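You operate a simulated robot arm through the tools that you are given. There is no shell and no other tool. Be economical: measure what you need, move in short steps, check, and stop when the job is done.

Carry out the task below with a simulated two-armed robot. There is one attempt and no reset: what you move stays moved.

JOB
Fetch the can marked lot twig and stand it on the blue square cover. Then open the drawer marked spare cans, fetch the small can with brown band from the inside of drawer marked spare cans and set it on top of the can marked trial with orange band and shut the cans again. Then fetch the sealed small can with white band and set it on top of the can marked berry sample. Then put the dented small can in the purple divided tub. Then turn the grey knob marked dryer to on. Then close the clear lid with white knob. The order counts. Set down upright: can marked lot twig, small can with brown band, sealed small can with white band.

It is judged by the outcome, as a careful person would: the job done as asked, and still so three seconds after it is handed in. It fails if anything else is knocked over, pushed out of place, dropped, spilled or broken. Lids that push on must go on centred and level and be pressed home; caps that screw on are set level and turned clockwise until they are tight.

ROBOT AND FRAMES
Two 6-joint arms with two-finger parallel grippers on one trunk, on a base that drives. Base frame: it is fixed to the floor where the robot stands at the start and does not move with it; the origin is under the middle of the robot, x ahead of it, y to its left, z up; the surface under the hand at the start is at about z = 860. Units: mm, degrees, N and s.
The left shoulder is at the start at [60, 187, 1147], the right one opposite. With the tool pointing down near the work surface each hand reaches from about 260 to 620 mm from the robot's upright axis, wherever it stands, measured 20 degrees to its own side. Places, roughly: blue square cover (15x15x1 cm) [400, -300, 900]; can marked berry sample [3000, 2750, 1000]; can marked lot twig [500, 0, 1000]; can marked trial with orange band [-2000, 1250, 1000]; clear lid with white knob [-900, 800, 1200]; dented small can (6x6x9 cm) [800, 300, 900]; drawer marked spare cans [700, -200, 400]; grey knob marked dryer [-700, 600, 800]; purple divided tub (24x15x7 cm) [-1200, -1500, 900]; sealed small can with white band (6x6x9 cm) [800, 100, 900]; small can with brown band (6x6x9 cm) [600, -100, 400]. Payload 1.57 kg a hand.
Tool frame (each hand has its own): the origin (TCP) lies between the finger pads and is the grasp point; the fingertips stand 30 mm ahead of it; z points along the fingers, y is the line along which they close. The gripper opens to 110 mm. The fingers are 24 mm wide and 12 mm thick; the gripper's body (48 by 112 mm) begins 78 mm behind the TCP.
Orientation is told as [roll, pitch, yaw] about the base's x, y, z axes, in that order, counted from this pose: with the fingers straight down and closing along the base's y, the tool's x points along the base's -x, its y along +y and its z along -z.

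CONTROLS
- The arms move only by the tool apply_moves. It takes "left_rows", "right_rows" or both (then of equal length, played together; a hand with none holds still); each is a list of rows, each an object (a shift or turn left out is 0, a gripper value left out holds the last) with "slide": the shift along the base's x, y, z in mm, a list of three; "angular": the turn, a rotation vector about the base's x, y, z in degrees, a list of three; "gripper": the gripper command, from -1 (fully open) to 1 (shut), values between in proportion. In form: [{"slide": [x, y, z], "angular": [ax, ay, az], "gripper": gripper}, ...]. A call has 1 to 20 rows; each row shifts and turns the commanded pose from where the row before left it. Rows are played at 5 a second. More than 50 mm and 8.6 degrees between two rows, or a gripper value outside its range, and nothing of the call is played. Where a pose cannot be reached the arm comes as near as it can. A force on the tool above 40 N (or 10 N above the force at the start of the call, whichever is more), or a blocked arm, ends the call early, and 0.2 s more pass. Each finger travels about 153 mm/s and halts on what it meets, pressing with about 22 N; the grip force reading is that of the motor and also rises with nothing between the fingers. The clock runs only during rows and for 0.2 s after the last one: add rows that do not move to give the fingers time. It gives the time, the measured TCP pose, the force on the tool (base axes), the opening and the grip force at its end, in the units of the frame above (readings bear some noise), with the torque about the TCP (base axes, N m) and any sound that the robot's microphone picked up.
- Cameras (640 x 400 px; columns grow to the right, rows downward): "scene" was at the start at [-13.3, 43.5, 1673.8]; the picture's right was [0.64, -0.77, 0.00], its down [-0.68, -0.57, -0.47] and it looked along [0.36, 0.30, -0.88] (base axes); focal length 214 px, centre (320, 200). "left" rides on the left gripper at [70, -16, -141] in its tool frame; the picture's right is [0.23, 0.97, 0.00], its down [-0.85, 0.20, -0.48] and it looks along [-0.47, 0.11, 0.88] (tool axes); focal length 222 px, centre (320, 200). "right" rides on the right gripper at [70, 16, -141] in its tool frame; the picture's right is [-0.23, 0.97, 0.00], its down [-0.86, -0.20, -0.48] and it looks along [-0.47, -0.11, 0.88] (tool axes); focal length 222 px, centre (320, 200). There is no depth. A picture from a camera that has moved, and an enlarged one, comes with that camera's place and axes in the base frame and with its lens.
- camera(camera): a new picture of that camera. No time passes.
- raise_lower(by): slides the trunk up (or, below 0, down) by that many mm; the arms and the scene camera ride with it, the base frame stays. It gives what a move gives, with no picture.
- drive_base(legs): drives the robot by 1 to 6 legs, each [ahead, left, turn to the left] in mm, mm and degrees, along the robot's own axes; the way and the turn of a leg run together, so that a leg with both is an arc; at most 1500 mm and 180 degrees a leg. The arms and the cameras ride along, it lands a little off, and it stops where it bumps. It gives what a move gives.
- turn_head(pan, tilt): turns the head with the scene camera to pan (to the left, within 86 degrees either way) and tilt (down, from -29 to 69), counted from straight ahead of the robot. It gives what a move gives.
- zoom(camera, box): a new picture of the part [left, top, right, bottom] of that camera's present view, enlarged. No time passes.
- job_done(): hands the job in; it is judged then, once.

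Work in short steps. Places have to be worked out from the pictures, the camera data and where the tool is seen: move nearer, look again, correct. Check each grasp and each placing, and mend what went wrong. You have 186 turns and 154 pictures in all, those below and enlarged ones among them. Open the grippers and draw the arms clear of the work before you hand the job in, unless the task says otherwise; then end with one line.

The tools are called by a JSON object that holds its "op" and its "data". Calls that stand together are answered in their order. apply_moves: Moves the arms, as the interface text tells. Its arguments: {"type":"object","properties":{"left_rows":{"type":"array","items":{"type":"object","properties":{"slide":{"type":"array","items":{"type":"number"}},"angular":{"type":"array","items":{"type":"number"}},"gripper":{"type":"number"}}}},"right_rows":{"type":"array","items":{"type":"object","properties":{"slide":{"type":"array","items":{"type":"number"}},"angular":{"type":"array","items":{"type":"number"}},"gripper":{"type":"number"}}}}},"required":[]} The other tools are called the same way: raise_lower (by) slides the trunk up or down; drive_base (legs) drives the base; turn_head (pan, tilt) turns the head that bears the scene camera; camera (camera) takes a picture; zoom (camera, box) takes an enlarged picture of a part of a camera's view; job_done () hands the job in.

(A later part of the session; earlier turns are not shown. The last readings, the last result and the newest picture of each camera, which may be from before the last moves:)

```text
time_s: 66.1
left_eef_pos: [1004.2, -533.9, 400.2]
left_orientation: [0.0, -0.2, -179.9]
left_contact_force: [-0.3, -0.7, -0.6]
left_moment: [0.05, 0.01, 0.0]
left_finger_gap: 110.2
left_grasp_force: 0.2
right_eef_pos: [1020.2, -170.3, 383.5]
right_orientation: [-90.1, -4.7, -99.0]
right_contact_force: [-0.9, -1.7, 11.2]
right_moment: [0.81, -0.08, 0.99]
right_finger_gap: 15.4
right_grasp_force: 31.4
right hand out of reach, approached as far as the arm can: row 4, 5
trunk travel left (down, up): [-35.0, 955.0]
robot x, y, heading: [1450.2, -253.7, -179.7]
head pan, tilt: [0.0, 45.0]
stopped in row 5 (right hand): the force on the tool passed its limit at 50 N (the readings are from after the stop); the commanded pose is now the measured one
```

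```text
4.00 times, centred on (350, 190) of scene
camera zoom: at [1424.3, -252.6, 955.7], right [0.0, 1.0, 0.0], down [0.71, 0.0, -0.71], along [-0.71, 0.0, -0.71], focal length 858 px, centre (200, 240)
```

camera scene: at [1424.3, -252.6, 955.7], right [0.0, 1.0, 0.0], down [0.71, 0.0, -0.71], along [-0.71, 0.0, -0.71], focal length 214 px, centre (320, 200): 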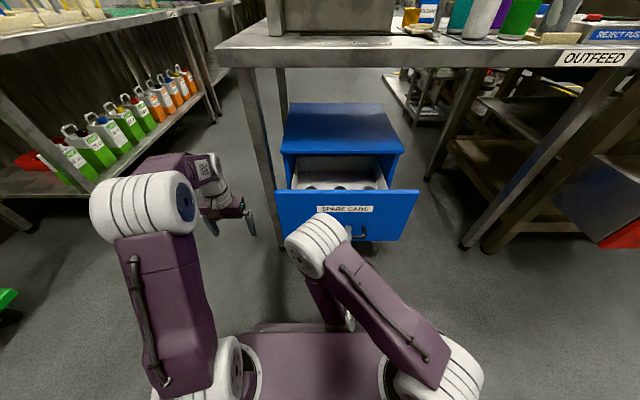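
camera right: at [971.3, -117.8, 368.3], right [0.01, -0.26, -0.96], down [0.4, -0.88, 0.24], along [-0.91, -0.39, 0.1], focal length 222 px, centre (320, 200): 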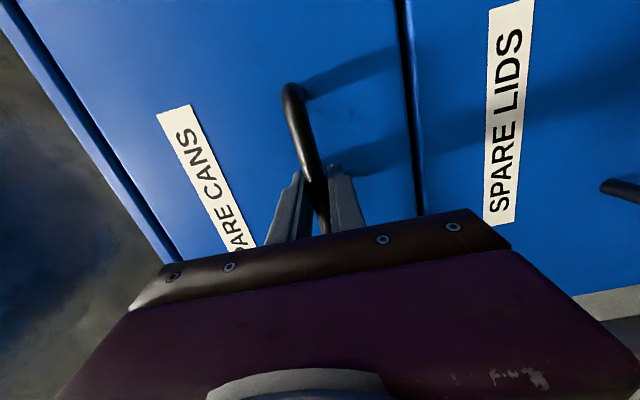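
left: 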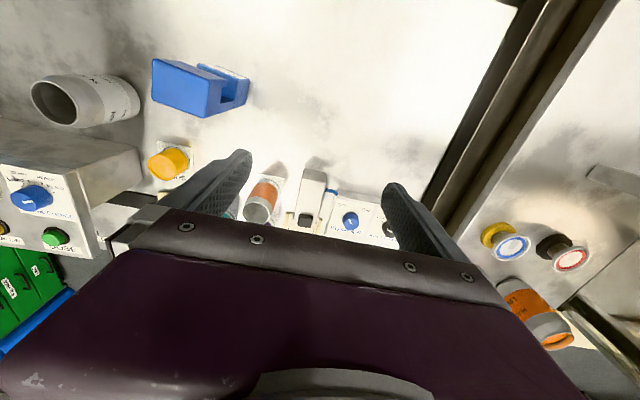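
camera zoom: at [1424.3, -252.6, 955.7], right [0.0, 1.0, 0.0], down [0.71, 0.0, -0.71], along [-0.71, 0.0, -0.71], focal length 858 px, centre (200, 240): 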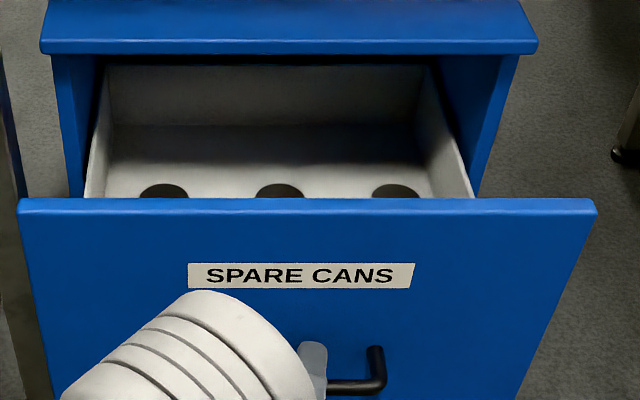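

I release the handle, back off, and raise the trunk to look into the drawer from above.

{"op": "apply_moves", "data": {"right_rows": [{"gripper": 0.5}, {"gripper": -0.5}, {"gripper": -1}, {}]}}

{"op": "drive_base", "data": {"legs": [[-150, 0, 0]]}}

{"op": "raise_lower", "data": {"by": 400}}

{"op": "turn_head", "data": {"pan": 0, "tilt": 58}}

{"op": "camera", "data": {"camera": "scene"}}

```text
time_s: 67.1
left_eef_pos: [1003.8, -534.2, 401.6]
left_orientation: [0.0, 0.0, -180.0]
left_contact_force: [-0.3, -0.5, -1.0]
left_moment: [-0.01, 0.01, 0.03]
left_finger_gap: 110.1
left_grasp_force: 0.0
right_eef_pos: [1020.0, -167.8, 382.6]
right_orientation: [-90.0, -4.8, -99.2]
right_contact_force: [0.6, 0.2, 1.1]
right_moment: [0.02, 0.01, -0.04]
right_finger_gap: 109.8
right_grasp_force: 0.0
trunk travel left (down, up): [-35.0, 955.0]
robot x, y, heading: [1448.9, -256.4, -179.5]
head pan, tilt: [0.0, 45.0]
```

```text
time_s: 68.5
left_eef_pos: [1156.8, -535.4, 401.8]
left_orientation: [0.0, -0.2, -179.7]
left_contact_force: [-0.1, 0.4, -0.3]
left_moment: [0.01, 0.0, 0.01]
left_finger_gap: 109.8
left_grasp_force: 0.1
right_eef_pos: [1169.3, -169.7, 382.9]
right_orientation: [-89.9, -4.8, -98.9]
right_contact_force: [0.0, -0.3, -0.6]
right_moment: [-0.02, 0.03, 0.02]
right_finger_gap: 109.8
right_grasp_force: 0.1
trunk travel left (down, up): [-35.0, 955.0]
robot x, y, heading: [1598.9, -254.0, -179.4]
head pan, tilt: [0.0, 45.0]
```

```text
time_s: 72.3
left_eef_pos: [1156.5, -535.7, 800.2]
left_orientation: [0.0, -0.1, -179.6]
left_contact_force: [-0.1, -0.7, -0.4]
left_moment: [-0.04, 0.0, 0.01]
left_finger_gap: 109.8
left_grasp_force: 0.1
right_eef_pos: [1170.6, -170.4, 783.1]
right_orientation: [-89.9, -4.9, -99.0]
right_contact_force: [0.3, 0.8, -0.2]
right_moment: [0.01, 0.0, 0.0]
right_finger_gap: 109.8
right_grasp_force: 0.0
trunk travel left (down, up): [-435.0, 555.0]
robot x, y, heading: [1597.4, -253.8, -179.5]
head pan, tilt: [0.0, 45.0]
```

```text
time_s: 73.1
left_eef_pos: [1156.3, -535.9, 800.6]
left_orientation: [0.1, -0.1, -179.7]
left_contact_force: [0.9, 0.4, 0.8]
left_moment: [0.02, 0.0, 0.01]
left_finger_gap: 110.1
left_grasp_force: 0.2
right_eef_pos: [1169.5, -170.4, 782.1]
right_orientation: [-89.9, -5.0, -99.0]
right_contact_force: [-0.3, 0.3, 0.6]
right_moment: [-0.01, -0.03, 0.0]
right_finger_gap: 109.9
right_grasp_force: 0.0
trunk travel left (down, up): [-435.0, 555.0]
robot x, y, heading: [1602.5, -252.5, -179.5]
head pan, tilt: [0.0, 58.0]
```

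```text
119 pictures are left
camera scene: at [1587.0, -251.5, 1338.6], right [-0.01, 1.0, 0.0], down [0.85, 0.01, -0.53], along [-0.53, 0.0, -0.85], focal length 214 px, centre (320, 200)
```

scene: 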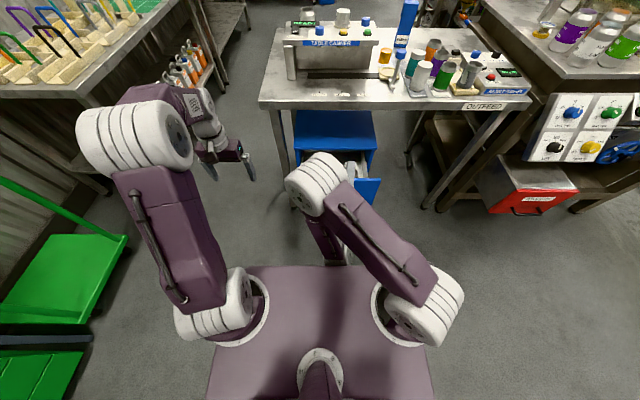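

The right arm hides the drawer. I turn that hand back to point down and move it right.

{"op": "apply_moves", "data": {"right_rows": [{"slide": [0, 20, 0], "angular": [-4.6, -4.6, -4.6], "gripper": -1}, {"slide": [0, 20, 0], "angular": [-4.6, -4.6, -4.6]}, {"slide": [0, 20, 0], "angular": [-4.6, -4.6, -4.6]}, {"slide": [0, 20, 0], "angular": [-4.6, -4.6, -4.6]}, {"slide": [0, 20, 0], "angular": [-4.6, -4.6, -4.6]}, {"slide": [0, 20, 0], "angular": [-4.6, -4.6, -4.6]}, {"slide": [0, 20, 0], "angular": [-4.6, -4.6, -4.6]}, {"slide": [0, 20, 0], "angular": [-4.6, -4.6, -4.6]}, {"slide": [0, 20, 0], "angular": [-4.6, -4.6, -4.6]}, {"slide": [0, 20, 0], "angular": [-4.6, -4.6, -4.6]}, {"slide": [0, 20, 0], "angular": [-4.6, -4.6, -4.6]}, {"slide": [0, 20, 0], "angular": [-4.6, -4.6, -4.6]}, {"angular": [-4.6, -4.6, -4.6]}, {"angular": [-4.6, -4.6, -4.6]}, {"angular": [-4.6, -4.6, -4.6]}, {}]}}

{"op": "camera", "data": {"camera": "scene"}}

```text
time_s: 76.5
left_eef_pos: [1156.4, -536.1, 800.8]
left_orientation: [-0.1, -0.1, -179.8]
left_contact_force: [-1.5, 0.0, -0.3]
left_moment: [0.0, 0.0, 0.03]
left_finger_gap: 109.9
left_grasp_force: 0.0
right_eef_pos: [1159.8, 60.2, 778.5]
right_orientation: [-0.8, 8.6, 175.3]
right_contact_force: [0.5, -0.3, -0.6]
right_moment: [0.01, 0.01, 0.03]
right_finger_gap: 110.0
right_grasp_force: 0.0
right hand out of reach, approached as far as the arm can: row 1, 2, 3
trunk travel left (down, up): [-435.0, 555.0]
robot x, y, heading: [1599.5, -254.2, -179.7]
head pan, tilt: [0.0, 58.0]
```

```text
118 pictures are left
camera scene: at [1587.5, -251.7, 1338.6], right [-0.01, 1.0, 0.0], down [0.85, 0.01, -0.53], along [-0.53, 0.0, -0.85], focal length 214 px, centre (320, 200)
```

scene: 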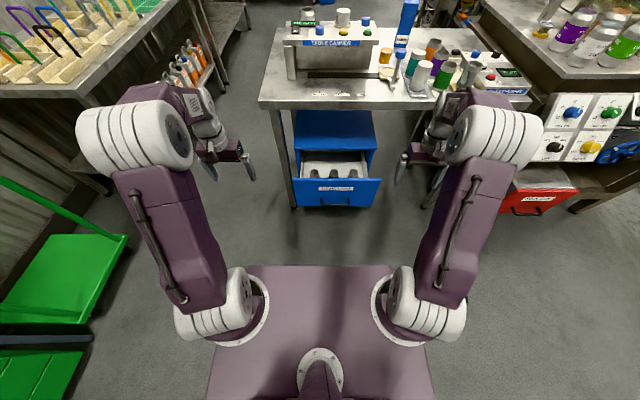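

{"op": "zoom", "data": {"camera": "scene", "box": [280, 130, 400, 215]}}

```text
4.71 times, centred on (340, 172) of scene
camera zoom: at [1587.5, -251.7, 1338.6], right [-0.01, 1.0, 0.0], down [0.85, 0.01, -0.53], along [-0.53, 0.0, -0.85], focal length 1009 px, centre (226, 329)
```

zoom: 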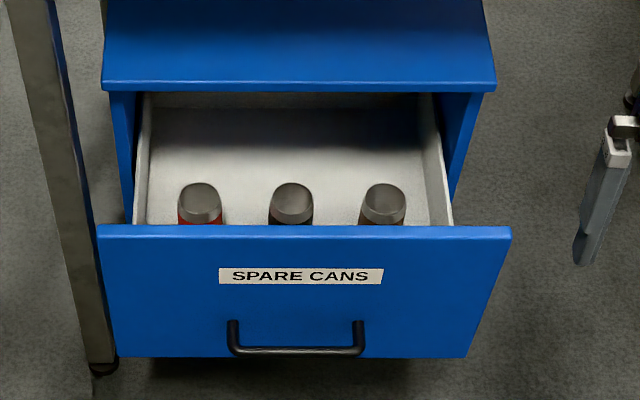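

Three cans in the drawer (red left; right one possibly brown). I straighten the right hand and move it over the drawer to look down.

{"op": "apply_moves", "data": {"right_rows": [{"slide": [0, -46, 0], "angular": [0, 4.3, 2.3]}, {"slide": [0, -46, 0], "angular": [0, 4.3, 2.3]}, {"slide": [0, -46, 0], "angular": [0.8, 0, 0]}, {"slide": [-20, -45, 0]}, {"slide": [-40, 0, 0]}, {}]}}

{"op": "camera", "data": {"camera": "right"}}

```text
time_s: 77.9
left_eef_pos: [1157.1, -535.8, 801.1]
left_orientation: [0.0, -0.2, -179.7]
left_contact_force: [0.5, 0.3, -1.3]
left_moment: [0.01, 0.02, 0.0]
left_finger_gap: 110.1
left_grasp_force: 0.0
right_eef_pos: [1099.6, -126.6, 779.7]
right_orientation: [-1.5, -0.1, 180.0]
right_contact_force: [0.7, 0.5, -0.4]
right_moment: [-0.02, -0.01, 0.0]
right_finger_gap: 110.0
right_grasp_force: 0.0
trunk travel left (down, up): [-435.0, 555.0]
robot x, y, heading: [1600.8, -255.4, -179.4]
head pan, tilt: [0.0, 58.0]
```

```text
116 pictures are left
camera right: at [1170.3, -145.6, 919.0], right [-0.23, -0.97, -0.02], down [-0.85, 0.19, 0.48], along [-0.47, 0.13, -0.87], focal length 222 px, centre (320, 200)
```

right: 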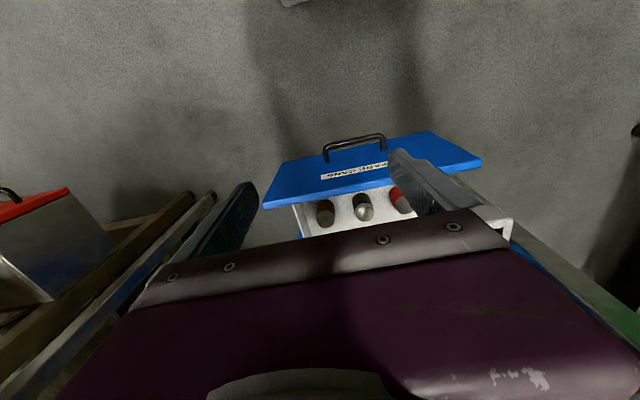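

{"op": "zoom", "data": {"camera": "right", "box": [290, 170, 430, 240]}}

```text
4.57 times, centred on (360, 205) of right
camera zoom: at [1170.3, -145.6, 919.0], right [-0.23, -0.97, -0.02], down [-0.85, 0.19, 0.48], along [-0.47, 0.13, -0.87], focal length 1015 px, centre (137, 177)
```

zoom: 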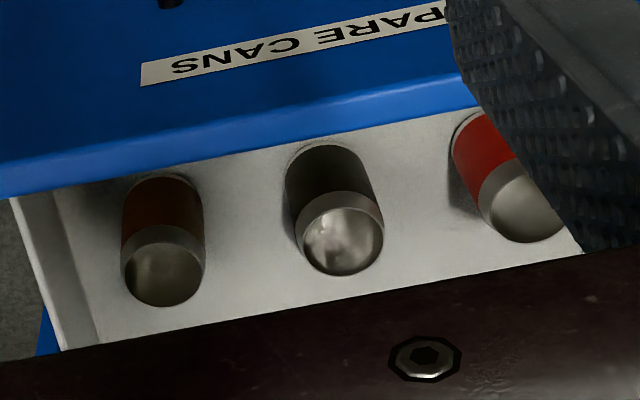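

The brown can is the +y one, top ≈(798,-63,368), still under the bench edge, so the drawer must come out further. I'll hook fingers behind the panel top (x≈971, z≈545) and pull. First drive nearer and lower.

{"op": "drive_base", "data": {"legs": [[110, 0, -0.4]]}}

{"op": "raise_lower", "data": {"by": -150}}

{"op": "zoom", "data": {"camera": "scene", "box": [240, 100, 440, 225]}}

{"op": "camera", "data": {"camera": "right"}}

```text
time_s: 79.1
left_eef_pos: [1043.1, -533.2, 799.5]
left_orientation: [0.0, -0.1, 180.0]
left_contact_force: [-0.3, -0.2, -0.8]
left_moment: [-0.02, -0.02, -0.03]
left_finger_gap: 110.0
left_grasp_force: 0.0
right_eef_pos: [988.5, -123.0, 779.1]
right_orientation: [-1.3, 0.1, 179.6]
right_contact_force: [-0.3, -0.2, 0.3]
right_moment: [0.0, -0.01, 0.01]
right_finger_gap: 109.8
right_grasp_force: 0.0
trunk travel left (down, up): [-435.0, 555.0]
robot x, y, heading: [1489.5, -252.7, -180.1]
head pan, tilt: [0.0, 58.0]
```

```text
time_s: 80.8
left_eef_pos: [1044.7, -533.0, 650.8]
left_orientation: [0.0, -0.1, 180.0]
left_contact_force: [-0.6, 0.3, 0.2]
left_moment: [-0.02, -0.02, 0.02]
left_finger_gap: 109.8
left_grasp_force: 0.0
right_eef_pos: [988.9, -123.2, 628.7]
right_orientation: [-1.3, 0.0, 179.7]
right_contact_force: [0.0, -0.5, 0.0]
right_moment: [0.0, 0.0, 0.01]
right_finger_gap: 110.0
right_grasp_force: 0.0
trunk travel left (down, up): [-285.0, 705.0]
robot x, y, heading: [1487.4, -254.3, -180.0]
head pan, tilt: [0.0, 58.0]
```

```text
3.20 times, centred on (340, 162) of scene
camera zoom: at [1476.3, -251.7, 1188.6], right [0.0, 1.0, 0.0], down [0.85, 0.0, -0.53], along [-0.53, 0.0, -0.85], focal length 686 px, centre (256, 320)
```

zoom: 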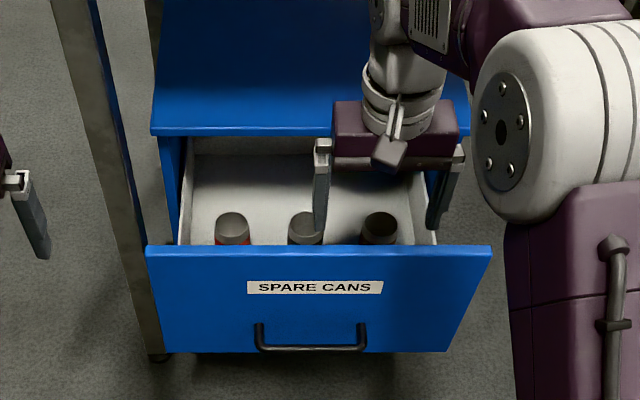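

```text
113 pictures are left
camera right: at [1059.8, -142.8, 768.8], right [-0.23, -0.97, -0.02], down [-0.85, 0.19, 0.48], along [-0.47, 0.13, -0.87], focal length 222 px, centre (320, 200)
```

right: 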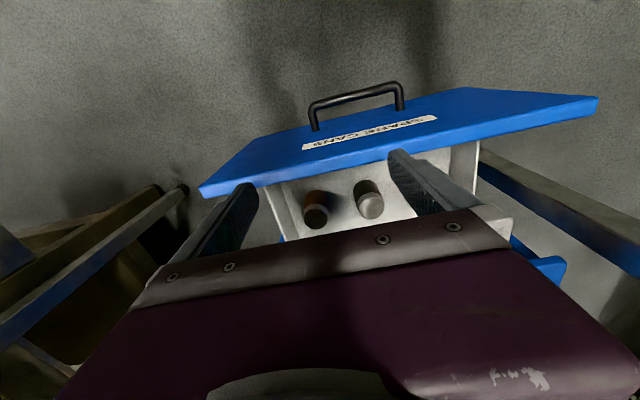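

Move the fingers behind the panel top, then lower so the tips are ~35 mm below its edge.

{"op": "apply_moves", "data": {"right_rows": [{"slide": [-20, -45, 0], "angular": [1.3, 0, 0]}, {"slide": [-40, 0, 0]}, {"slide": [0, 0, -45]}, {"slide": [0, 0, -43]}, {}]}}

{"op": "camera", "data": {"camera": "scene"}}

```text
time_s: 82.0
left_eef_pos: [1044.8, -532.5, 651.1]
left_orientation: [0.0, -0.1, 180.0]
left_contact_force: [-0.6, -0.1, 0.3]
left_moment: [0.01, 0.03, -0.04]
left_finger_gap: 110.1
left_grasp_force: 0.0
right_eef_pos: [929.4, -170.4, 540.2]
right_orientation: [-2.7, -0.1, 179.4]
right_contact_force: [-0.9, 0.2, -0.8]
right_moment: [-0.01, 0.02, -0.02]
right_finger_gap: 110.2
right_grasp_force: 0.1
trunk travel left (down, up): [-285.0, 705.0]
robot x, y, heading: [1486.1, -256.7, -180.2]
head pan, tilt: [0.0, 58.0]
```

```text
112 pictures are left
camera scene: at [1476.2, -251.7, 1188.6], right [0.0, 1.0, 0.0], down [0.85, 0.0, -0.53], along [-0.53, 0.0, -0.85], focal length 214 px, centre (320, 200)
```

scene: 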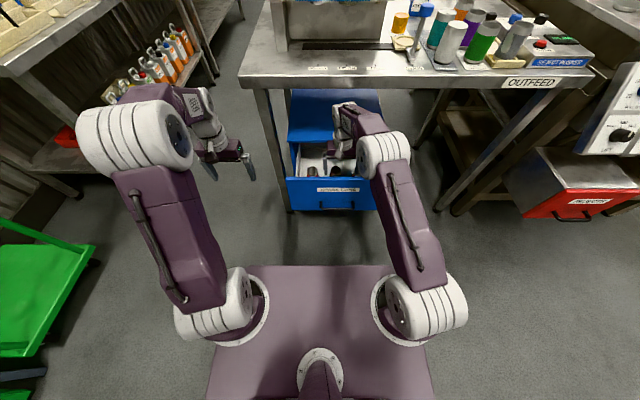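

Pull the drawer out with the fingers.

{"op": "apply_moves", "data": {"right_rows": [{"slide": [15, 0, 0], "angular": [-2.7, 0, 0]}, {"slide": [15, 0, 0]}, {"slide": [20, 0, 0]}, {"slide": [20, 0, 0]}, {"slide": [20, 0, 0]}, {"slide": [20, 0, 0]}, {}]}}

{"op": "camera", "data": {"camera": "scene"}}

```text
time_s: 83.6
left_eef_pos: [1043.6, -533.7, 649.8]
left_orientation: [0.1, 0.0, 180.0]
left_contact_force: [0.1, 0.5, -0.2]
left_moment: [-0.05, 0.01, 0.0]
left_finger_gap: 109.9
left_grasp_force: 0.1
right_eef_pos: [1039.5, -168.8, 540.9]
right_orientation: [0.0, -0.1, 179.6]
right_contact_force: [-0.1, -0.6, 0.8]
right_moment: [0.01, 0.01, 0.0]
right_finger_gap: 109.8
right_grasp_force: 0.1
trunk travel left (down, up): [-285.0, 705.0]
robot x, y, heading: [1488.5, -254.0, 180.0]
head pan, tilt: [0.0, 58.0]
```

```text
111 pictures are left
camera scene: at [1476.1, -251.7, 1188.6], right [0.0, 1.0, 0.0], down [0.85, 0.0, -0.53], along [-0.53, 0.0, -0.85], focal length 214 px, centre (320, 200)
```

scene: 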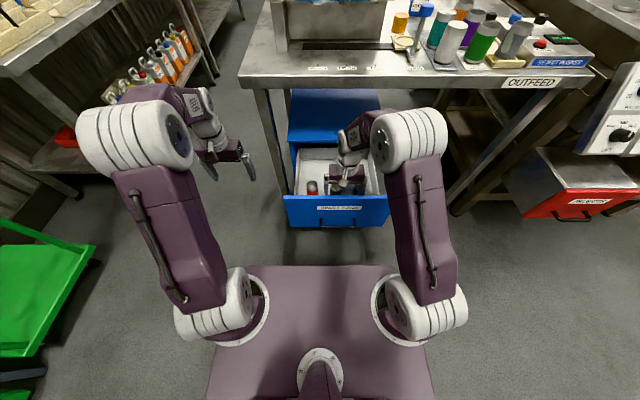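

Moves freely and the drawer follows. Pull a bit more.

{"op": "apply_moves", "data": {"right_rows": [{"slide": [20, 0, 0]}, {"slide": [20, 0, 0]}, {"slide": [20, 0, 0]}, {}]}}

{"op": "zoom", "data": {"camera": "scene", "box": [240, 80, 440, 240]}}

```text
time_s: 84.3
left_eef_pos: [1044.1, -532.8, 650.3]
left_orientation: [0.1, -0.2, -180.0]
left_contact_force: [-0.2, 0.0, 0.0]
left_moment: [0.01, 0.04, -0.02]
left_finger_gap: 110.0
left_grasp_force: 0.1
right_eef_pos: [1068.6, -171.6, 542.6]
right_orientation: [0.4, -1.8, -179.8]
right_contact_force: [-10.0, 0.5, -3.7]
right_moment: [-0.22, 0.06, 0.54]
right_finger_gap: 110.0
right_grasp_force: 0.1
trunk travel left (down, up): [-285.0, 705.0]
robot x, y, heading: [1486.7, -254.1, -180.0]
head pan, tilt: [0.0, 58.0]
stopped in row 3 (right hand): the force on the tool passed its limit at 51 N (the readings are from after the stop); the commanded pose is now the measured one
```

```text
2.50 times, centred on (340, 160) of scene
camera zoom: at [1476.0, -251.6, 1188.5], right [0.0, 1.0, 0.0], down [0.85, 0.0, -0.53], along [-0.53, 0.0, -0.85], focal length 536 px, centre (270, 300)
```

zoom: 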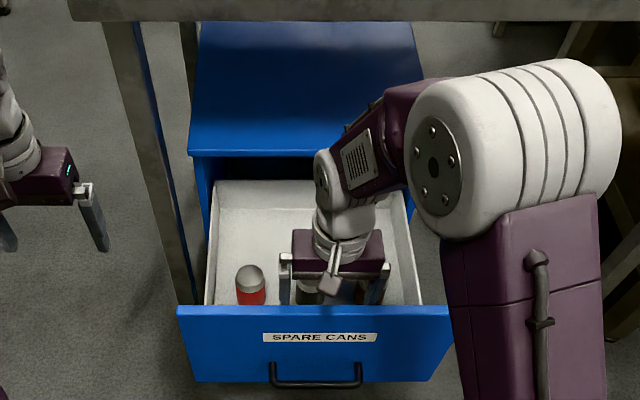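

The drawer is at its stop. Lift the hand out and look down at the cans.

{"op": "apply_moves", "data": {"right_rows": [{"slide": [-12, 0, 0], "angular": [0, 1.8, 0]}, {"slide": [0, 0, 45]}, {"slide": [0, 0, 45]}, {"slide": [-20, 30, 30]}, {"slide": [-30, 30, 0]}, {"slide": [0, 40, 0]}, {}]}}

{"op": "camera", "data": {"camera": "right"}}

{"op": "zoom", "data": {"camera": "scene", "box": [240, 80, 440, 240]}}

```text
time_s: 85.9
left_eef_pos: [1043.7, -533.2, 650.7]
left_orientation: [0.0, -0.1, -180.0]
left_contact_force: [-1.1, 0.2, 0.1]
left_moment: [-0.01, -0.01, 0.0]
left_finger_gap: 110.1
left_grasp_force: 0.0
right_eef_pos: [1006.9, -70.0, 664.4]
right_orientation: [0.2, -3.3, 180.0]
right_contact_force: [-0.1, -0.6, -0.1]
right_moment: [-0.01, 0.02, -0.02]
right_finger_gap: 110.2
right_grasp_force: 0.1
trunk travel left (down, up): [-285.0, 705.0]
robot x, y, heading: [1488.6, -250.3, -179.8]
head pan, tilt: [0.0, 58.0]
```

```text
109 pictures are left
camera right: at [1084.8, -85.1, 799.6], right [-0.23, -0.97, 0.02], down [-0.83, 0.2, 0.53], along [-0.51, 0.1, -0.85], focal length 222 px, centre (320, 200)
```

right: 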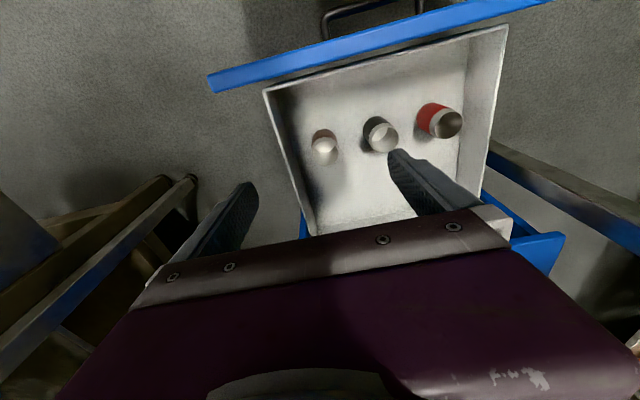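

```text
2.50 times, centred on (340, 160) of scene
camera zoom: at [1475.9, -251.8, 1188.6], right [0.0, 1.0, 0.0], down [0.85, 0.0, -0.53], along [-0.53, 0.0, -0.85], focal length 536 px, centre (270, 300)
```

zoom: 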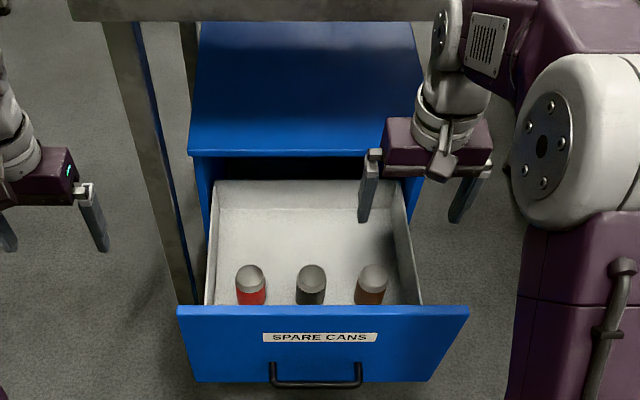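

Better-baseline triangulation: brown can top ≈(971,-75,448), near the side wall (y≈-24). I'll grip along x, so I turn the hand -90° above it and check.

{"op": "apply_moves", "data": {"right_rows": [{"slide": [-12, 0, 0], "angular": [0, -3.3, 0]}, {"slide": [-12, -3, 0], "angular": [0, 0, -8.2]}, {"slide": [-12, -2, 0], "angular": [0, 0, -8.2]}, {"angular": [0, 0, -8.2]}, {"angular": [0, 0, -8.2]}, {"angular": [0, 0, -8.2]}, {"angular": [0, 0, -8.2]}, {"angular": [0, 0, -8.2]}, {"angular": [0, 0, -8.2]}, {"angular": [0, 0, -8.2]}, {"angular": [0, 0, -8.2]}, {"angular": [0, 0, -8]}, {}]}}

{"op": "camera", "data": {"camera": "right"}}

```text
time_s: 88.7
left_eef_pos: [1043.6, -532.6, 651.5]
left_orientation: [0.0, -0.1, -180.0]
left_contact_force: [-0.3, -0.2, -0.2]
left_moment: [0.0, 0.0, -0.02]
left_finger_gap: 110.2
left_grasp_force: 0.0
right_eef_pos: [971.9, -76.4, 662.8]
right_orientation: [0.4, 0.0, 89.9]
right_contact_force: [0.7, 0.5, -0.1]
right_moment: [0.0, -0.02, 0.0]
right_finger_gap: 109.9
right_grasp_force: 0.0
trunk travel left (down, up): [-285.0, 705.0]
robot x, y, heading: [1485.7, -253.6, -180.0]
head pan, tilt: [0.0, 58.0]
```

```text
107 pictures are left
camera right: at [957.8, -144.7, 803.1], right [-0.97, 0.23, 0.0], down [0.2, 0.85, 0.48], along [0.11, 0.47, -0.88], focal length 222 px, centre (320, 200)
```

right: 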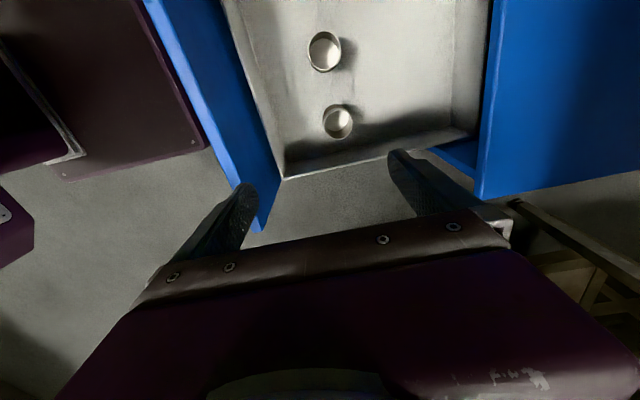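

{"op": "zoom", "data": {"camera": "right", "box": [260, 20, 420, 190]}}

```text
2.35 times, centred on (340, 105) of right
camera zoom: at [957.8, -144.7, 803.1], right [-0.97, 0.23, 0.0], down [0.2, 0.85, 0.48], along [0.11, 0.47, -0.88], focal length 523 px, centre (273, 424)
```

zoom: 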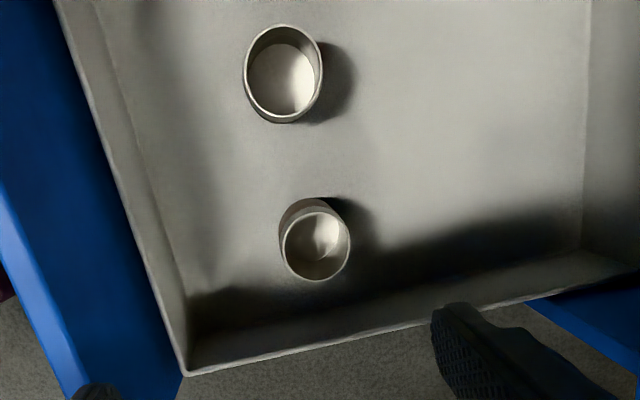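

Refined: can rim ≈(944,-69,410), floor ≈320. Descend partway over it and check.

{"op": "apply_moves", "data": {"right_rows": [{"slide": [-28, 7, 0]}, {"slide": [0, 0, -50]}, {"slide": [0, 0, -50]}, {"slide": [0, 0, -50]}, {"slide": [0, 0, -45]}, {}]}}

{"op": "camera", "data": {"camera": "right"}}

{"op": "zoom", "data": {"camera": "scene", "box": [280, 120, 440, 220]}}

```text
time_s: 90.1
left_eef_pos: [1042.5, -533.0, 650.9]
left_orientation: [0.0, -0.2, -180.0]
left_contact_force: [-0.1, -0.1, 0.1]
left_moment: [-0.03, 0.03, -0.02]
left_finger_gap: 109.8
left_grasp_force: 0.1
right_eef_pos: [948.6, -68.1, 466.0]
right_orientation: [0.3, 0.0, 89.9]
right_contact_force: [-0.4, -0.4, 1.0]
right_moment: [0.05, 0.0, 0.06]
right_finger_gap: 110.0
right_grasp_force: 0.1
trunk travel left (down, up): [-285.0, 705.0]
robot x, y, heading: [1486.3, -249.0, -180.2]
head pan, tilt: [0.0, 58.0]
```

```text
105 pictures are left
camera right: at [933.5, -138.3, 606.5], right [-0.97, 0.23, 0.0], down [0.2, 0.86, 0.48], along [0.1, 0.47, -0.88], focal length 222 px, centre (320, 200)
```

right: 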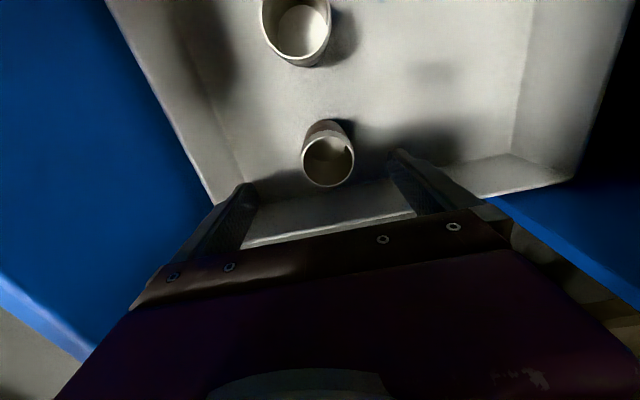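

```text
4.00 times, centred on (360, 170) of scene
camera zoom: at [1476.0, -251.7, 1188.6], right [0.0, 1.0, 0.0], down [0.85, 0.0, -0.53], along [-0.53, 0.0, -0.85], focal length 858 px, centre (160, 320)
```

zoom: 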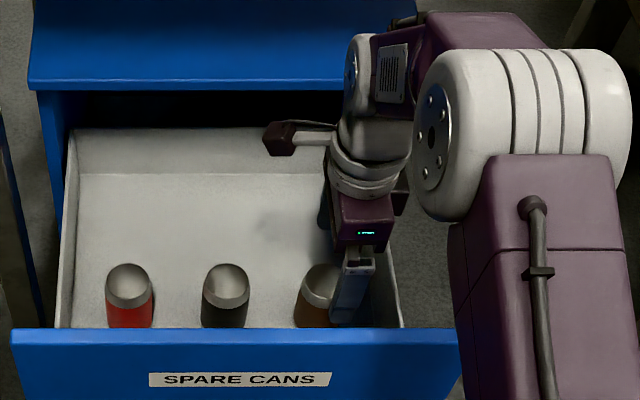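

Can is at ≈(941,-71). Descend to z≈370 and grip.

{"op": "apply_moves", "data": {"right_rows": [{"slide": [-6, -3, -40]}, {"slide": [0, 0, -40]}, {"slide": [0, 0, -16]}, {}, {"gripper": 0}, {"gripper": 0.6}, {"gripper": 1}, {}]}}

{"op": "camera", "data": {"camera": "right"}}

```text
time_s: 91.9
left_eef_pos: [1043.3, -532.5, 651.3]
left_orientation: [0.0, -0.1, -180.0]
left_contact_force: [1.5, 0.0, -0.6]
left_moment: [-0.02, 0.04, 0.01]
left_finger_gap: 110.1
left_grasp_force: 0.0
right_eef_pos: [939.0, -71.4, 370.9]
right_orientation: [0.3, 0.0, 90.0]
right_contact_force: [0.5, 0.5, 0.2]
right_moment: [-0.01, -0.02, 0.0]
right_finger_gap: 51.2
right_grasp_force: 21.7
trunk travel left (down, up): [-285.0, 705.0]
robot x, y, heading: [1489.1, -253.5, -180.0]
head pan, tilt: [0.0, 58.0]
```

```text
103 pictures are left
camera right: at [924.6, -140.9, 511.7], right [-0.97, 0.23, 0.0], down [0.2, 0.86, 0.48], along [0.1, 0.47, -0.88], focal length 222 px, centre (320, 200)
```

right: 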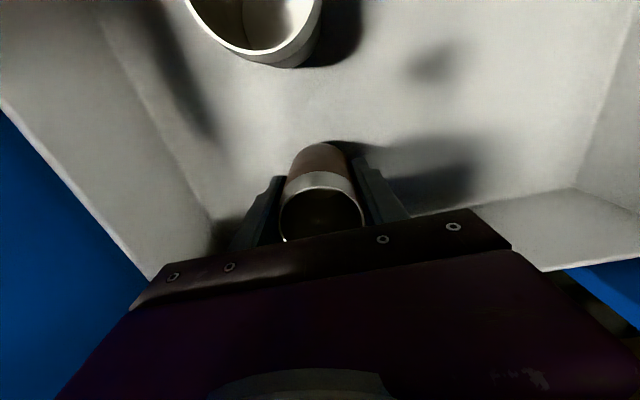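

Gripped (51 mm). Lift straight up out of the drawer.

{"op": "apply_moves", "data": {"right_rows": [{"slide": [0, 0, 25]}, {"slide": [0, 0, 45]}, {"slide": [0, 0, 45]}, {"slide": [0, 0, 45]}, {"slide": [0, 0, 45]}, {"slide": [0, 0, 45]}, {"slide": [0, 0, 30]}, {}]}}

{"op": "camera", "data": {"camera": "scene"}}

```text
time_s: 93.7
left_eef_pos: [1043.7, -532.4, 651.3]
left_orientation: [0.0, -0.1, -179.9]
left_contact_force: [0.8, 0.2, 0.9]
left_moment: [-0.01, 0.02, -0.03]
left_finger_gap: 110.3
left_grasp_force: 0.1
right_eef_pos: [939.6, -71.8, 652.5]
right_orientation: [0.2, 0.0, 90.0]
right_contact_force: [-0.8, 0.3, -0.1]
right_moment: [0.0, -0.02, -0.01]
right_finger_gap: 51.3
right_grasp_force: 22.4
trunk travel left (down, up): [-285.0, 705.0]
robot x, y, heading: [1488.3, -252.4, -179.8]
head pan, tilt: [0.0, 58.0]
```

```text
102 pictures are left
camera scene: at [1475.8, -251.7, 1188.6], right [0.0, 1.0, 0.0], down [0.85, 0.0, -0.53], along [-0.53, 0.0, -0.85], focal length 214 px, centre (320, 200)
```

scene: 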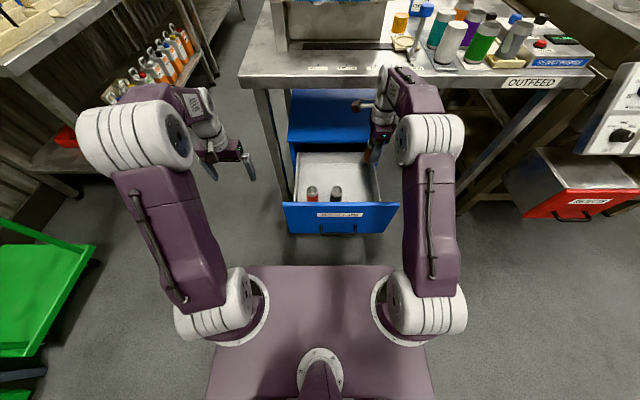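

Back away, raise the trunk for travel, and go back round through the lane.

{"op": "drive_base", "data": {"legs": [[-200, 0, 0]]}}

{"op": "raise_lower", "data": {"by": 400}}

{"op": "drive_base", "data": {"legs": [[0, 620, 0], [1500, 0, 0], [1000, 0, 0]]}}

{"op": "turn_head", "data": {"pan": -40, "tilt": 30}}

{"op": "camera", "data": {"camera": "scene"}}

```text
time_s: 95.3
left_eef_pos: [1243.5, -533.1, 651.4]
left_orientation: [-0.1, -0.1, -179.9]
left_contact_force: [0.2, 0.2, -0.4]
left_moment: [0.04, 0.02, 0.0]
left_finger_gap: 109.9
left_grasp_force: 0.1
right_eef_pos: [1140.0, -72.1, 653.0]
right_orientation: [0.3, 0.0, 90.1]
right_contact_force: [0.0, -1.0, -0.4]
right_moment: [0.01, -0.01, 0.03]
right_finger_gap: 51.2
right_grasp_force: 21.8
trunk travel left (down, up): [-285.0, 705.0]
robot x, y, heading: [1689.3, -253.5, -180.0]
head pan, tilt: [0.0, 58.0]
```

```text
time_s: 99.1
left_eef_pos: [1244.5, -534.5, 1050.9]
left_orientation: [0.0, -0.2, -179.9]
left_contact_force: [0.8, -0.3, -0.1]
left_moment: [-0.02, 0.02, 0.01]
left_finger_gap: 110.4
left_grasp_force: 0.0
right_eef_pos: [1138.3, -72.5, 1051.3]
right_orientation: [0.2, 0.0, 90.1]
right_contact_force: [-0.9, 0.3, -0.3]
right_moment: [0.02, 0.0, 0.01]
right_finger_gap: 51.4
right_grasp_force: 21.9
trunk travel left (down, up): [-685.0, 305.0]
robot x, y, heading: [1688.2, -255.6, -179.9]
head pan, tilt: [0.0, 58.0]
```

```text
time_s: 114.2
left_eef_pos: [-1187.2, -1301.4, 1052.5]
left_orientation: [0.0, -0.1, -174.9]
left_contact_force: [-0.5, 0.1, 0.6]
left_moment: [-0.04, 0.01, -0.01]
left_finger_gap: 109.8
left_grasp_force: 0.0
right_eef_pos: [-1331.6, -851.9, 1051.3]
right_orientation: [0.2, 0.0, 95.0]
right_contact_force: [-0.3, -0.7, -0.7]
right_moment: [-0.04, -0.01, 0.02]
right_finger_gap: 51.0
right_grasp_force: 21.7
trunk travel left (down, up): [-685.0, 305.0]
robot x, y, heading: [-770.9, -984.1, -174.7]
head pan, tilt: [0.0, 58.0]
```

```text
time_s: 115.3
left_eef_pos: [-1187.1, -1302.4, 1050.3]
left_orientation: [0.1, -0.1, -175.0]
left_contact_force: [-0.9, 0.5, 0.3]
left_moment: [-0.02, 0.03, 0.0]
left_finger_gap: 110.1
left_grasp_force: 0.1
right_eef_pos: [-1332.7, -852.5, 1052.4]
right_orientation: [0.3, 0.1, 95.0]
right_contact_force: [0.0, -0.7, -0.5]
right_moment: [-0.03, 0.0, 0.02]
right_finger_gap: 51.1
right_grasp_force: 21.9
trunk travel left (down, up): [-685.0, 305.0]
robot x, y, heading: [-772.1, -982.7, -175.0]
head pan, tilt: [-40.0, 30.0]
```

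```text
101 pictures are left
camera scene: at [-787.4, -925.9, 1628.2], right [0.57, 0.82, 0.0], down [0.41, -0.29, -0.87], along [-0.71, 0.49, -0.5], focal length 214 px, centre (320, 200)
```

scene: 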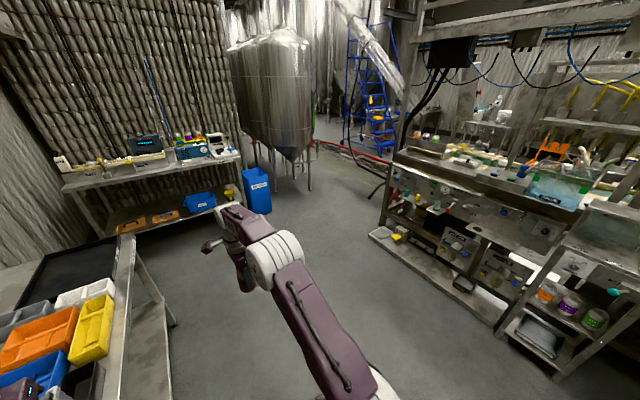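

{"op": "zoom", "data": {"camera": "scene", "box": [370, 110, 530, 210]}}

```text
4.00 times, centred on (450, 160) of scene
camera zoom: at [-787.4, -925.9, 1628.2], right [0.57, 0.82, 0.0], down [0.41, -0.29, -0.87], along [-0.71, 0.49, -0.5], focal length 858 px, centre (-200, 360)
```

zoom: 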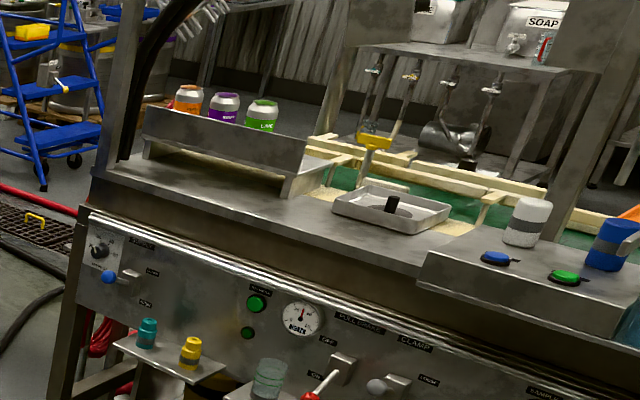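

The trial can seems to be the orange one behind a guard on the machine's left end, deep from the front. I drive closer facing it to look.

{"op": "drive_base", "data": {"legs": [[1000, -900, 0], [0, 0, -95]]}}

{"op": "turn_head", "data": {"pan": 10, "tilt": 20}}

{"op": "camera", "data": {"camera": "scene"}}

```text
time_s: 126.1
left_eef_pos: [-2117.8, 277.5, 1050.4]
left_orientation: [-0.1, -0.2, 89.9]
left_contact_force: [0.2, 0.4, 0.4]
left_moment: [0.04, 0.02, -0.01]
left_finger_gap: 110.1
left_grasp_force: 0.0
right_eef_pos: [-1656.0, 381.0, 1051.4]
right_orientation: [0.3, 0.0, -0.1]
right_contact_force: [0.5, 0.1, 0.3]
right_moment: [0.02, 0.01, -0.03]
right_finger_gap: 51.4
right_grasp_force: 22.4
trunk travel left (down, up): [-685.0, 305.0]
robot x, y, heading: [-1842.1, -165.4, 90.2]
head pan, tilt: [-40.0, 30.0]
```

```text
time_s: 127.2
left_eef_pos: [-2117.8, 277.1, 1050.7]
left_orientation: [0.0, -0.1, 89.9]
left_contact_force: [0.1, -0.3, -0.6]
left_moment: [-0.03, 0.02, 0.03]
left_finger_gap: 109.8
left_grasp_force: 0.1
right_eef_pos: [-1655.8, 381.1, 1051.5]
right_orientation: [0.1, 0.1, -0.1]
right_contact_force: [0.6, -0.6, -0.6]
right_moment: [0.0, 0.0, 0.03]
right_finger_gap: 51.5
right_grasp_force: 21.9
trunk travel left (down, up): [-685.0, 305.0]
robot x, y, heading: [-1837.3, -172.5, 89.9]
head pan, tilt: [10.0, 20.0]
```

```text
99 pictures are left
camera scene: at [-1858.2, -133.5, 1644.3], right [0.99, 0.17, 0.0], down [0.06, -0.34, -0.94], along [-0.16, 0.93, -0.34], focal length 214 px, centre (320, 200)
```

scene: 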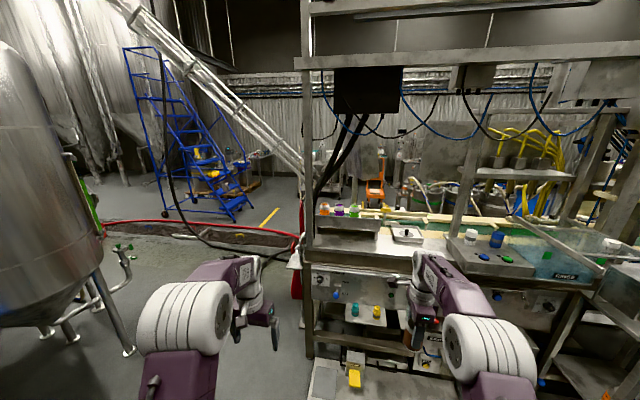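

{"op": "zoom", "data": {"camera": "scene", "box": [290, 180, 430, 280]}}

```text
4.00 times, centred on (360, 230) of scene
camera zoom: at [-1858.2, -133.5, 1644.3], right [0.99, 0.17, 0.0], down [0.06, -0.34, -0.94], along [-0.16, 0.93, -0.34], focal length 858 px, centre (160, 80)
```

zoom: 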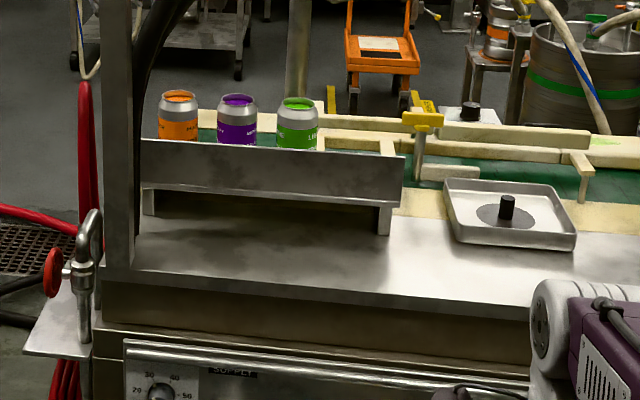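

{"op": "zoom", "data": {"camera": "scene", "box": [318, 195, 366, 225]}}

```text
13.33 times, centred on (342, 210) of scene
camera zoom: at [-1858.2, -133.5, 1644.3], right [0.99, 0.17, 0.0], down [0.06, -0.34, -0.94], along [-0.16, 0.93, -0.34], focal length 2860 px, centre (27, 67)
```

zoom: 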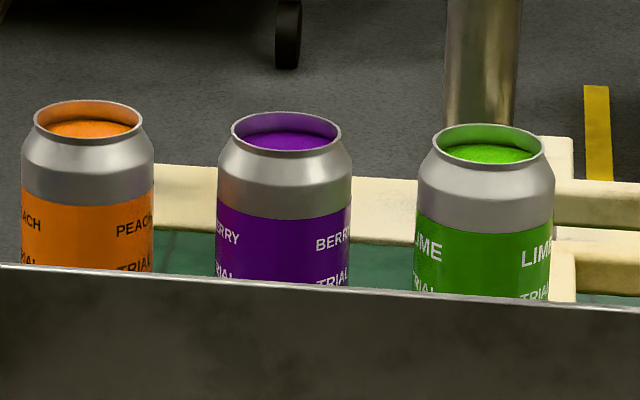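

All three are TRIAL; orange is PEACH TRIAL, rim ≈(-2047,1137,1150), near the machine's left end. I'll approach from the -x side facing +x, with the trunk raised.

{"op": "raise_lower", "data": {"by": 250}}

{"op": "drive_base", "data": {"legs": [[0, 960, 0], [1480, 0, 0], [0, 0, -90]]}}

{"op": "turn_head", "data": {"pan": 0, "tilt": 45}}

{"op": "camera", "data": {"camera": "scene"}}

```text
time_s: 129.8
left_eef_pos: [-2117.7, 275.7, 1299.8]
left_orientation: [-0.1, -0.2, 89.9]
left_contact_force: [0.3, -1.5, 0.2]
left_moment: [0.03, 0.01, 0.01]
left_finger_gap: 110.1
left_grasp_force: 0.0
right_eef_pos: [-1655.5, 378.5, 1301.9]
right_orientation: [0.2, 0.0, -0.2]
right_contact_force: [0.2, 0.7, -1.1]
right_moment: [0.01, 0.02, 0.0]
right_finger_gap: 51.2
right_grasp_force: 22.1
trunk travel left (down, up): [-935.0, 55.0]
robot x, y, heading: [-1839.9, -168.1, 90.1]
head pan, tilt: [10.0, 20.0]
```

```text
time_s: 145.7
left_eef_pos: [-2362.9, 1623.0, 1300.4]
left_orientation: [-0.1, -0.1, 0.9]
left_contact_force: [-0.1, -0.5, 0.0]
left_moment: [0.02, -0.02, 0.02]
left_finger_gap: 110.0
left_grasp_force: 0.1
right_eef_pos: [-2253.0, 1163.7, 1302.1]
right_orientation: [0.2, -0.1, -89.2]
right_contact_force: [1.1, 0.5, 0.3]
right_moment: [-0.01, -0.01, 0.0]
right_finger_gap: 51.2
right_grasp_force: 22.4
trunk travel left (down, up): [-935.0, 55.0]
robot x, y, heading: [-2801.4, 1338.2, 0.9]
head pan, tilt: [10.0, 20.0]
```

```text
time_s: 146.5
left_eef_pos: [-2363.6, 1621.9, 1299.8]
left_orientation: [0.0, -0.1, 0.9]
left_contact_force: [0.7, -0.6, 0.1]
left_moment: [-0.01, -0.01, 0.0]
left_finger_gap: 110.2
left_grasp_force: 0.1
right_eef_pos: [-2252.4, 1164.1, 1302.1]
right_orientation: [0.2, -0.1, -89.2]
right_contact_force: [0.4, -0.1, -0.5]
right_moment: [0.06, -0.05, -0.04]
right_finger_gap: 51.1
right_grasp_force: 22.4
trunk travel left (down, up): [-935.0, 55.0]
robot x, y, heading: [-2801.4, 1339.1, 1.1]
head pan, tilt: [0.0, 45.0]
```

```text
96 pictures are left
camera scene: at [-2784.6, 1339.7, 1855.7], right [0.02, -1.0, 0.0], down [-0.71, -0.01, -0.71], along [0.71, 0.01, -0.71], focal length 214 px, centre (320, 200)
```

scene: 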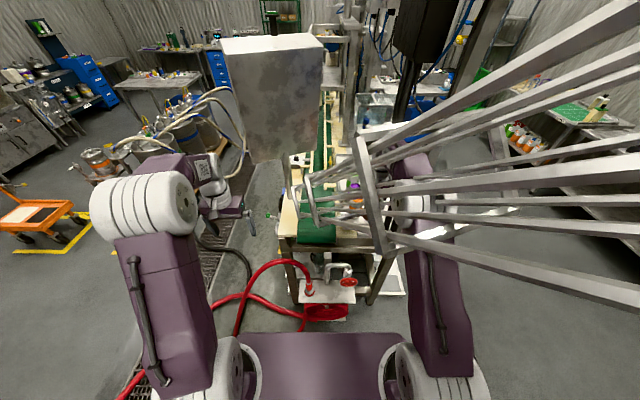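

A slanted rail chute comes down to the machine end here. I check its location from the hand cameras before going nearer.

{"op": "camera", "data": {"camera": "right"}}

{"op": "camera", "data": {"camera": "left"}}

{"op": "zoom", "data": {"camera": "scene", "box": [240, 130, 440, 255]}}

```text
95 pictures are left
camera right: at [-2237.1, 1233.7, 1442.0], right [0.98, -0.21, 0.0], down [-0.19, -0.86, 0.48], along [-0.1, -0.47, -0.88], focal length 222 px, centre (320, 200)
```

right: 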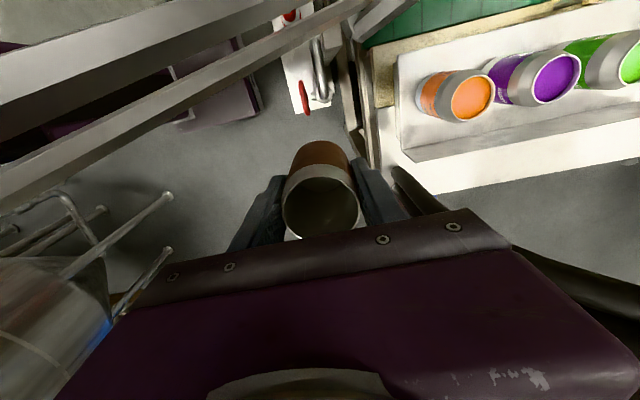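

```text
94 pictures are left
camera left: at [-2432.4, 1605.0, 1441.7], right [-0.24, 0.97, 0.0], down [0.85, 0.21, 0.48], along [0.47, 0.12, -0.88], focal length 222 px, centre (320, 200)
```

left: 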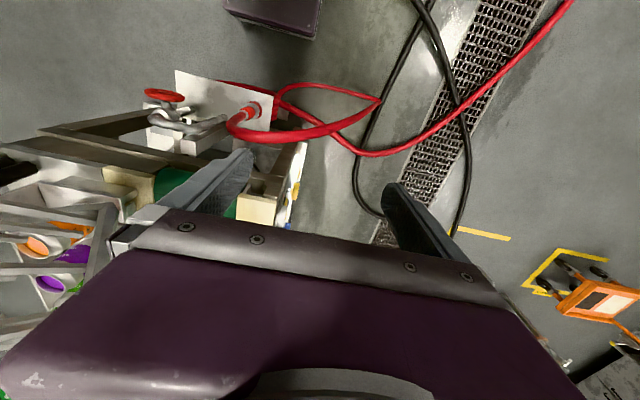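

```text
3.20 times, centred on (340, 192) of scene
camera zoom: at [-2784.6, 1339.7, 1855.7], right [0.02, -1.0, 0.0], down [-0.71, -0.01, -0.71], along [0.71, 0.01, -0.71], focal length 686 px, centre (256, 224)
```

zoom: 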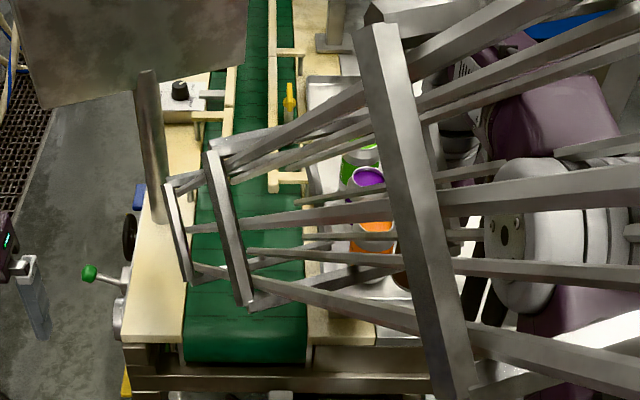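

{"op": "turn_head", "data": {"pan": -50, "tilt": 40}}

{"op": "camera", "data": {"camera": "scene"}}

```text
time_s: 147.7
left_eef_pos: [-2363.3, 1623.5, 1300.3]
left_orientation: [-0.1, -0.1, 0.9]
left_contact_force: [-1.5, 0.2, -0.6]
left_moment: [-0.03, 0.0, 0.05]
left_finger_gap: 110.0
left_grasp_force: 0.0
right_eef_pos: [-2253.0, 1162.9, 1302.1]
right_orientation: [0.2, 0.0, -89.2]
right_contact_force: [0.7, 0.0, 0.3]
right_moment: [0.0, -0.02, -0.01]
right_finger_gap: 50.9
right_grasp_force: 22.1
trunk travel left (down, up): [-935.0, 55.0]
robot x, y, heading: [-2802.7, 1338.7, 1.0]
head pan, tilt: [-50.0, 40.0]
```

```text
92 pictures are left
camera scene: at [-2810.3, 1274.4, 1862.9], right [-0.76, -0.65, 0.0], down [-0.42, 0.49, -0.77], along [0.5, -0.58, -0.64], focal length 214 px, centre (320, 200)
```

scene: 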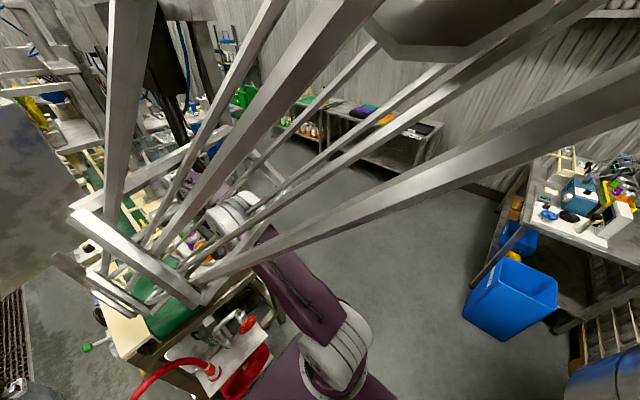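

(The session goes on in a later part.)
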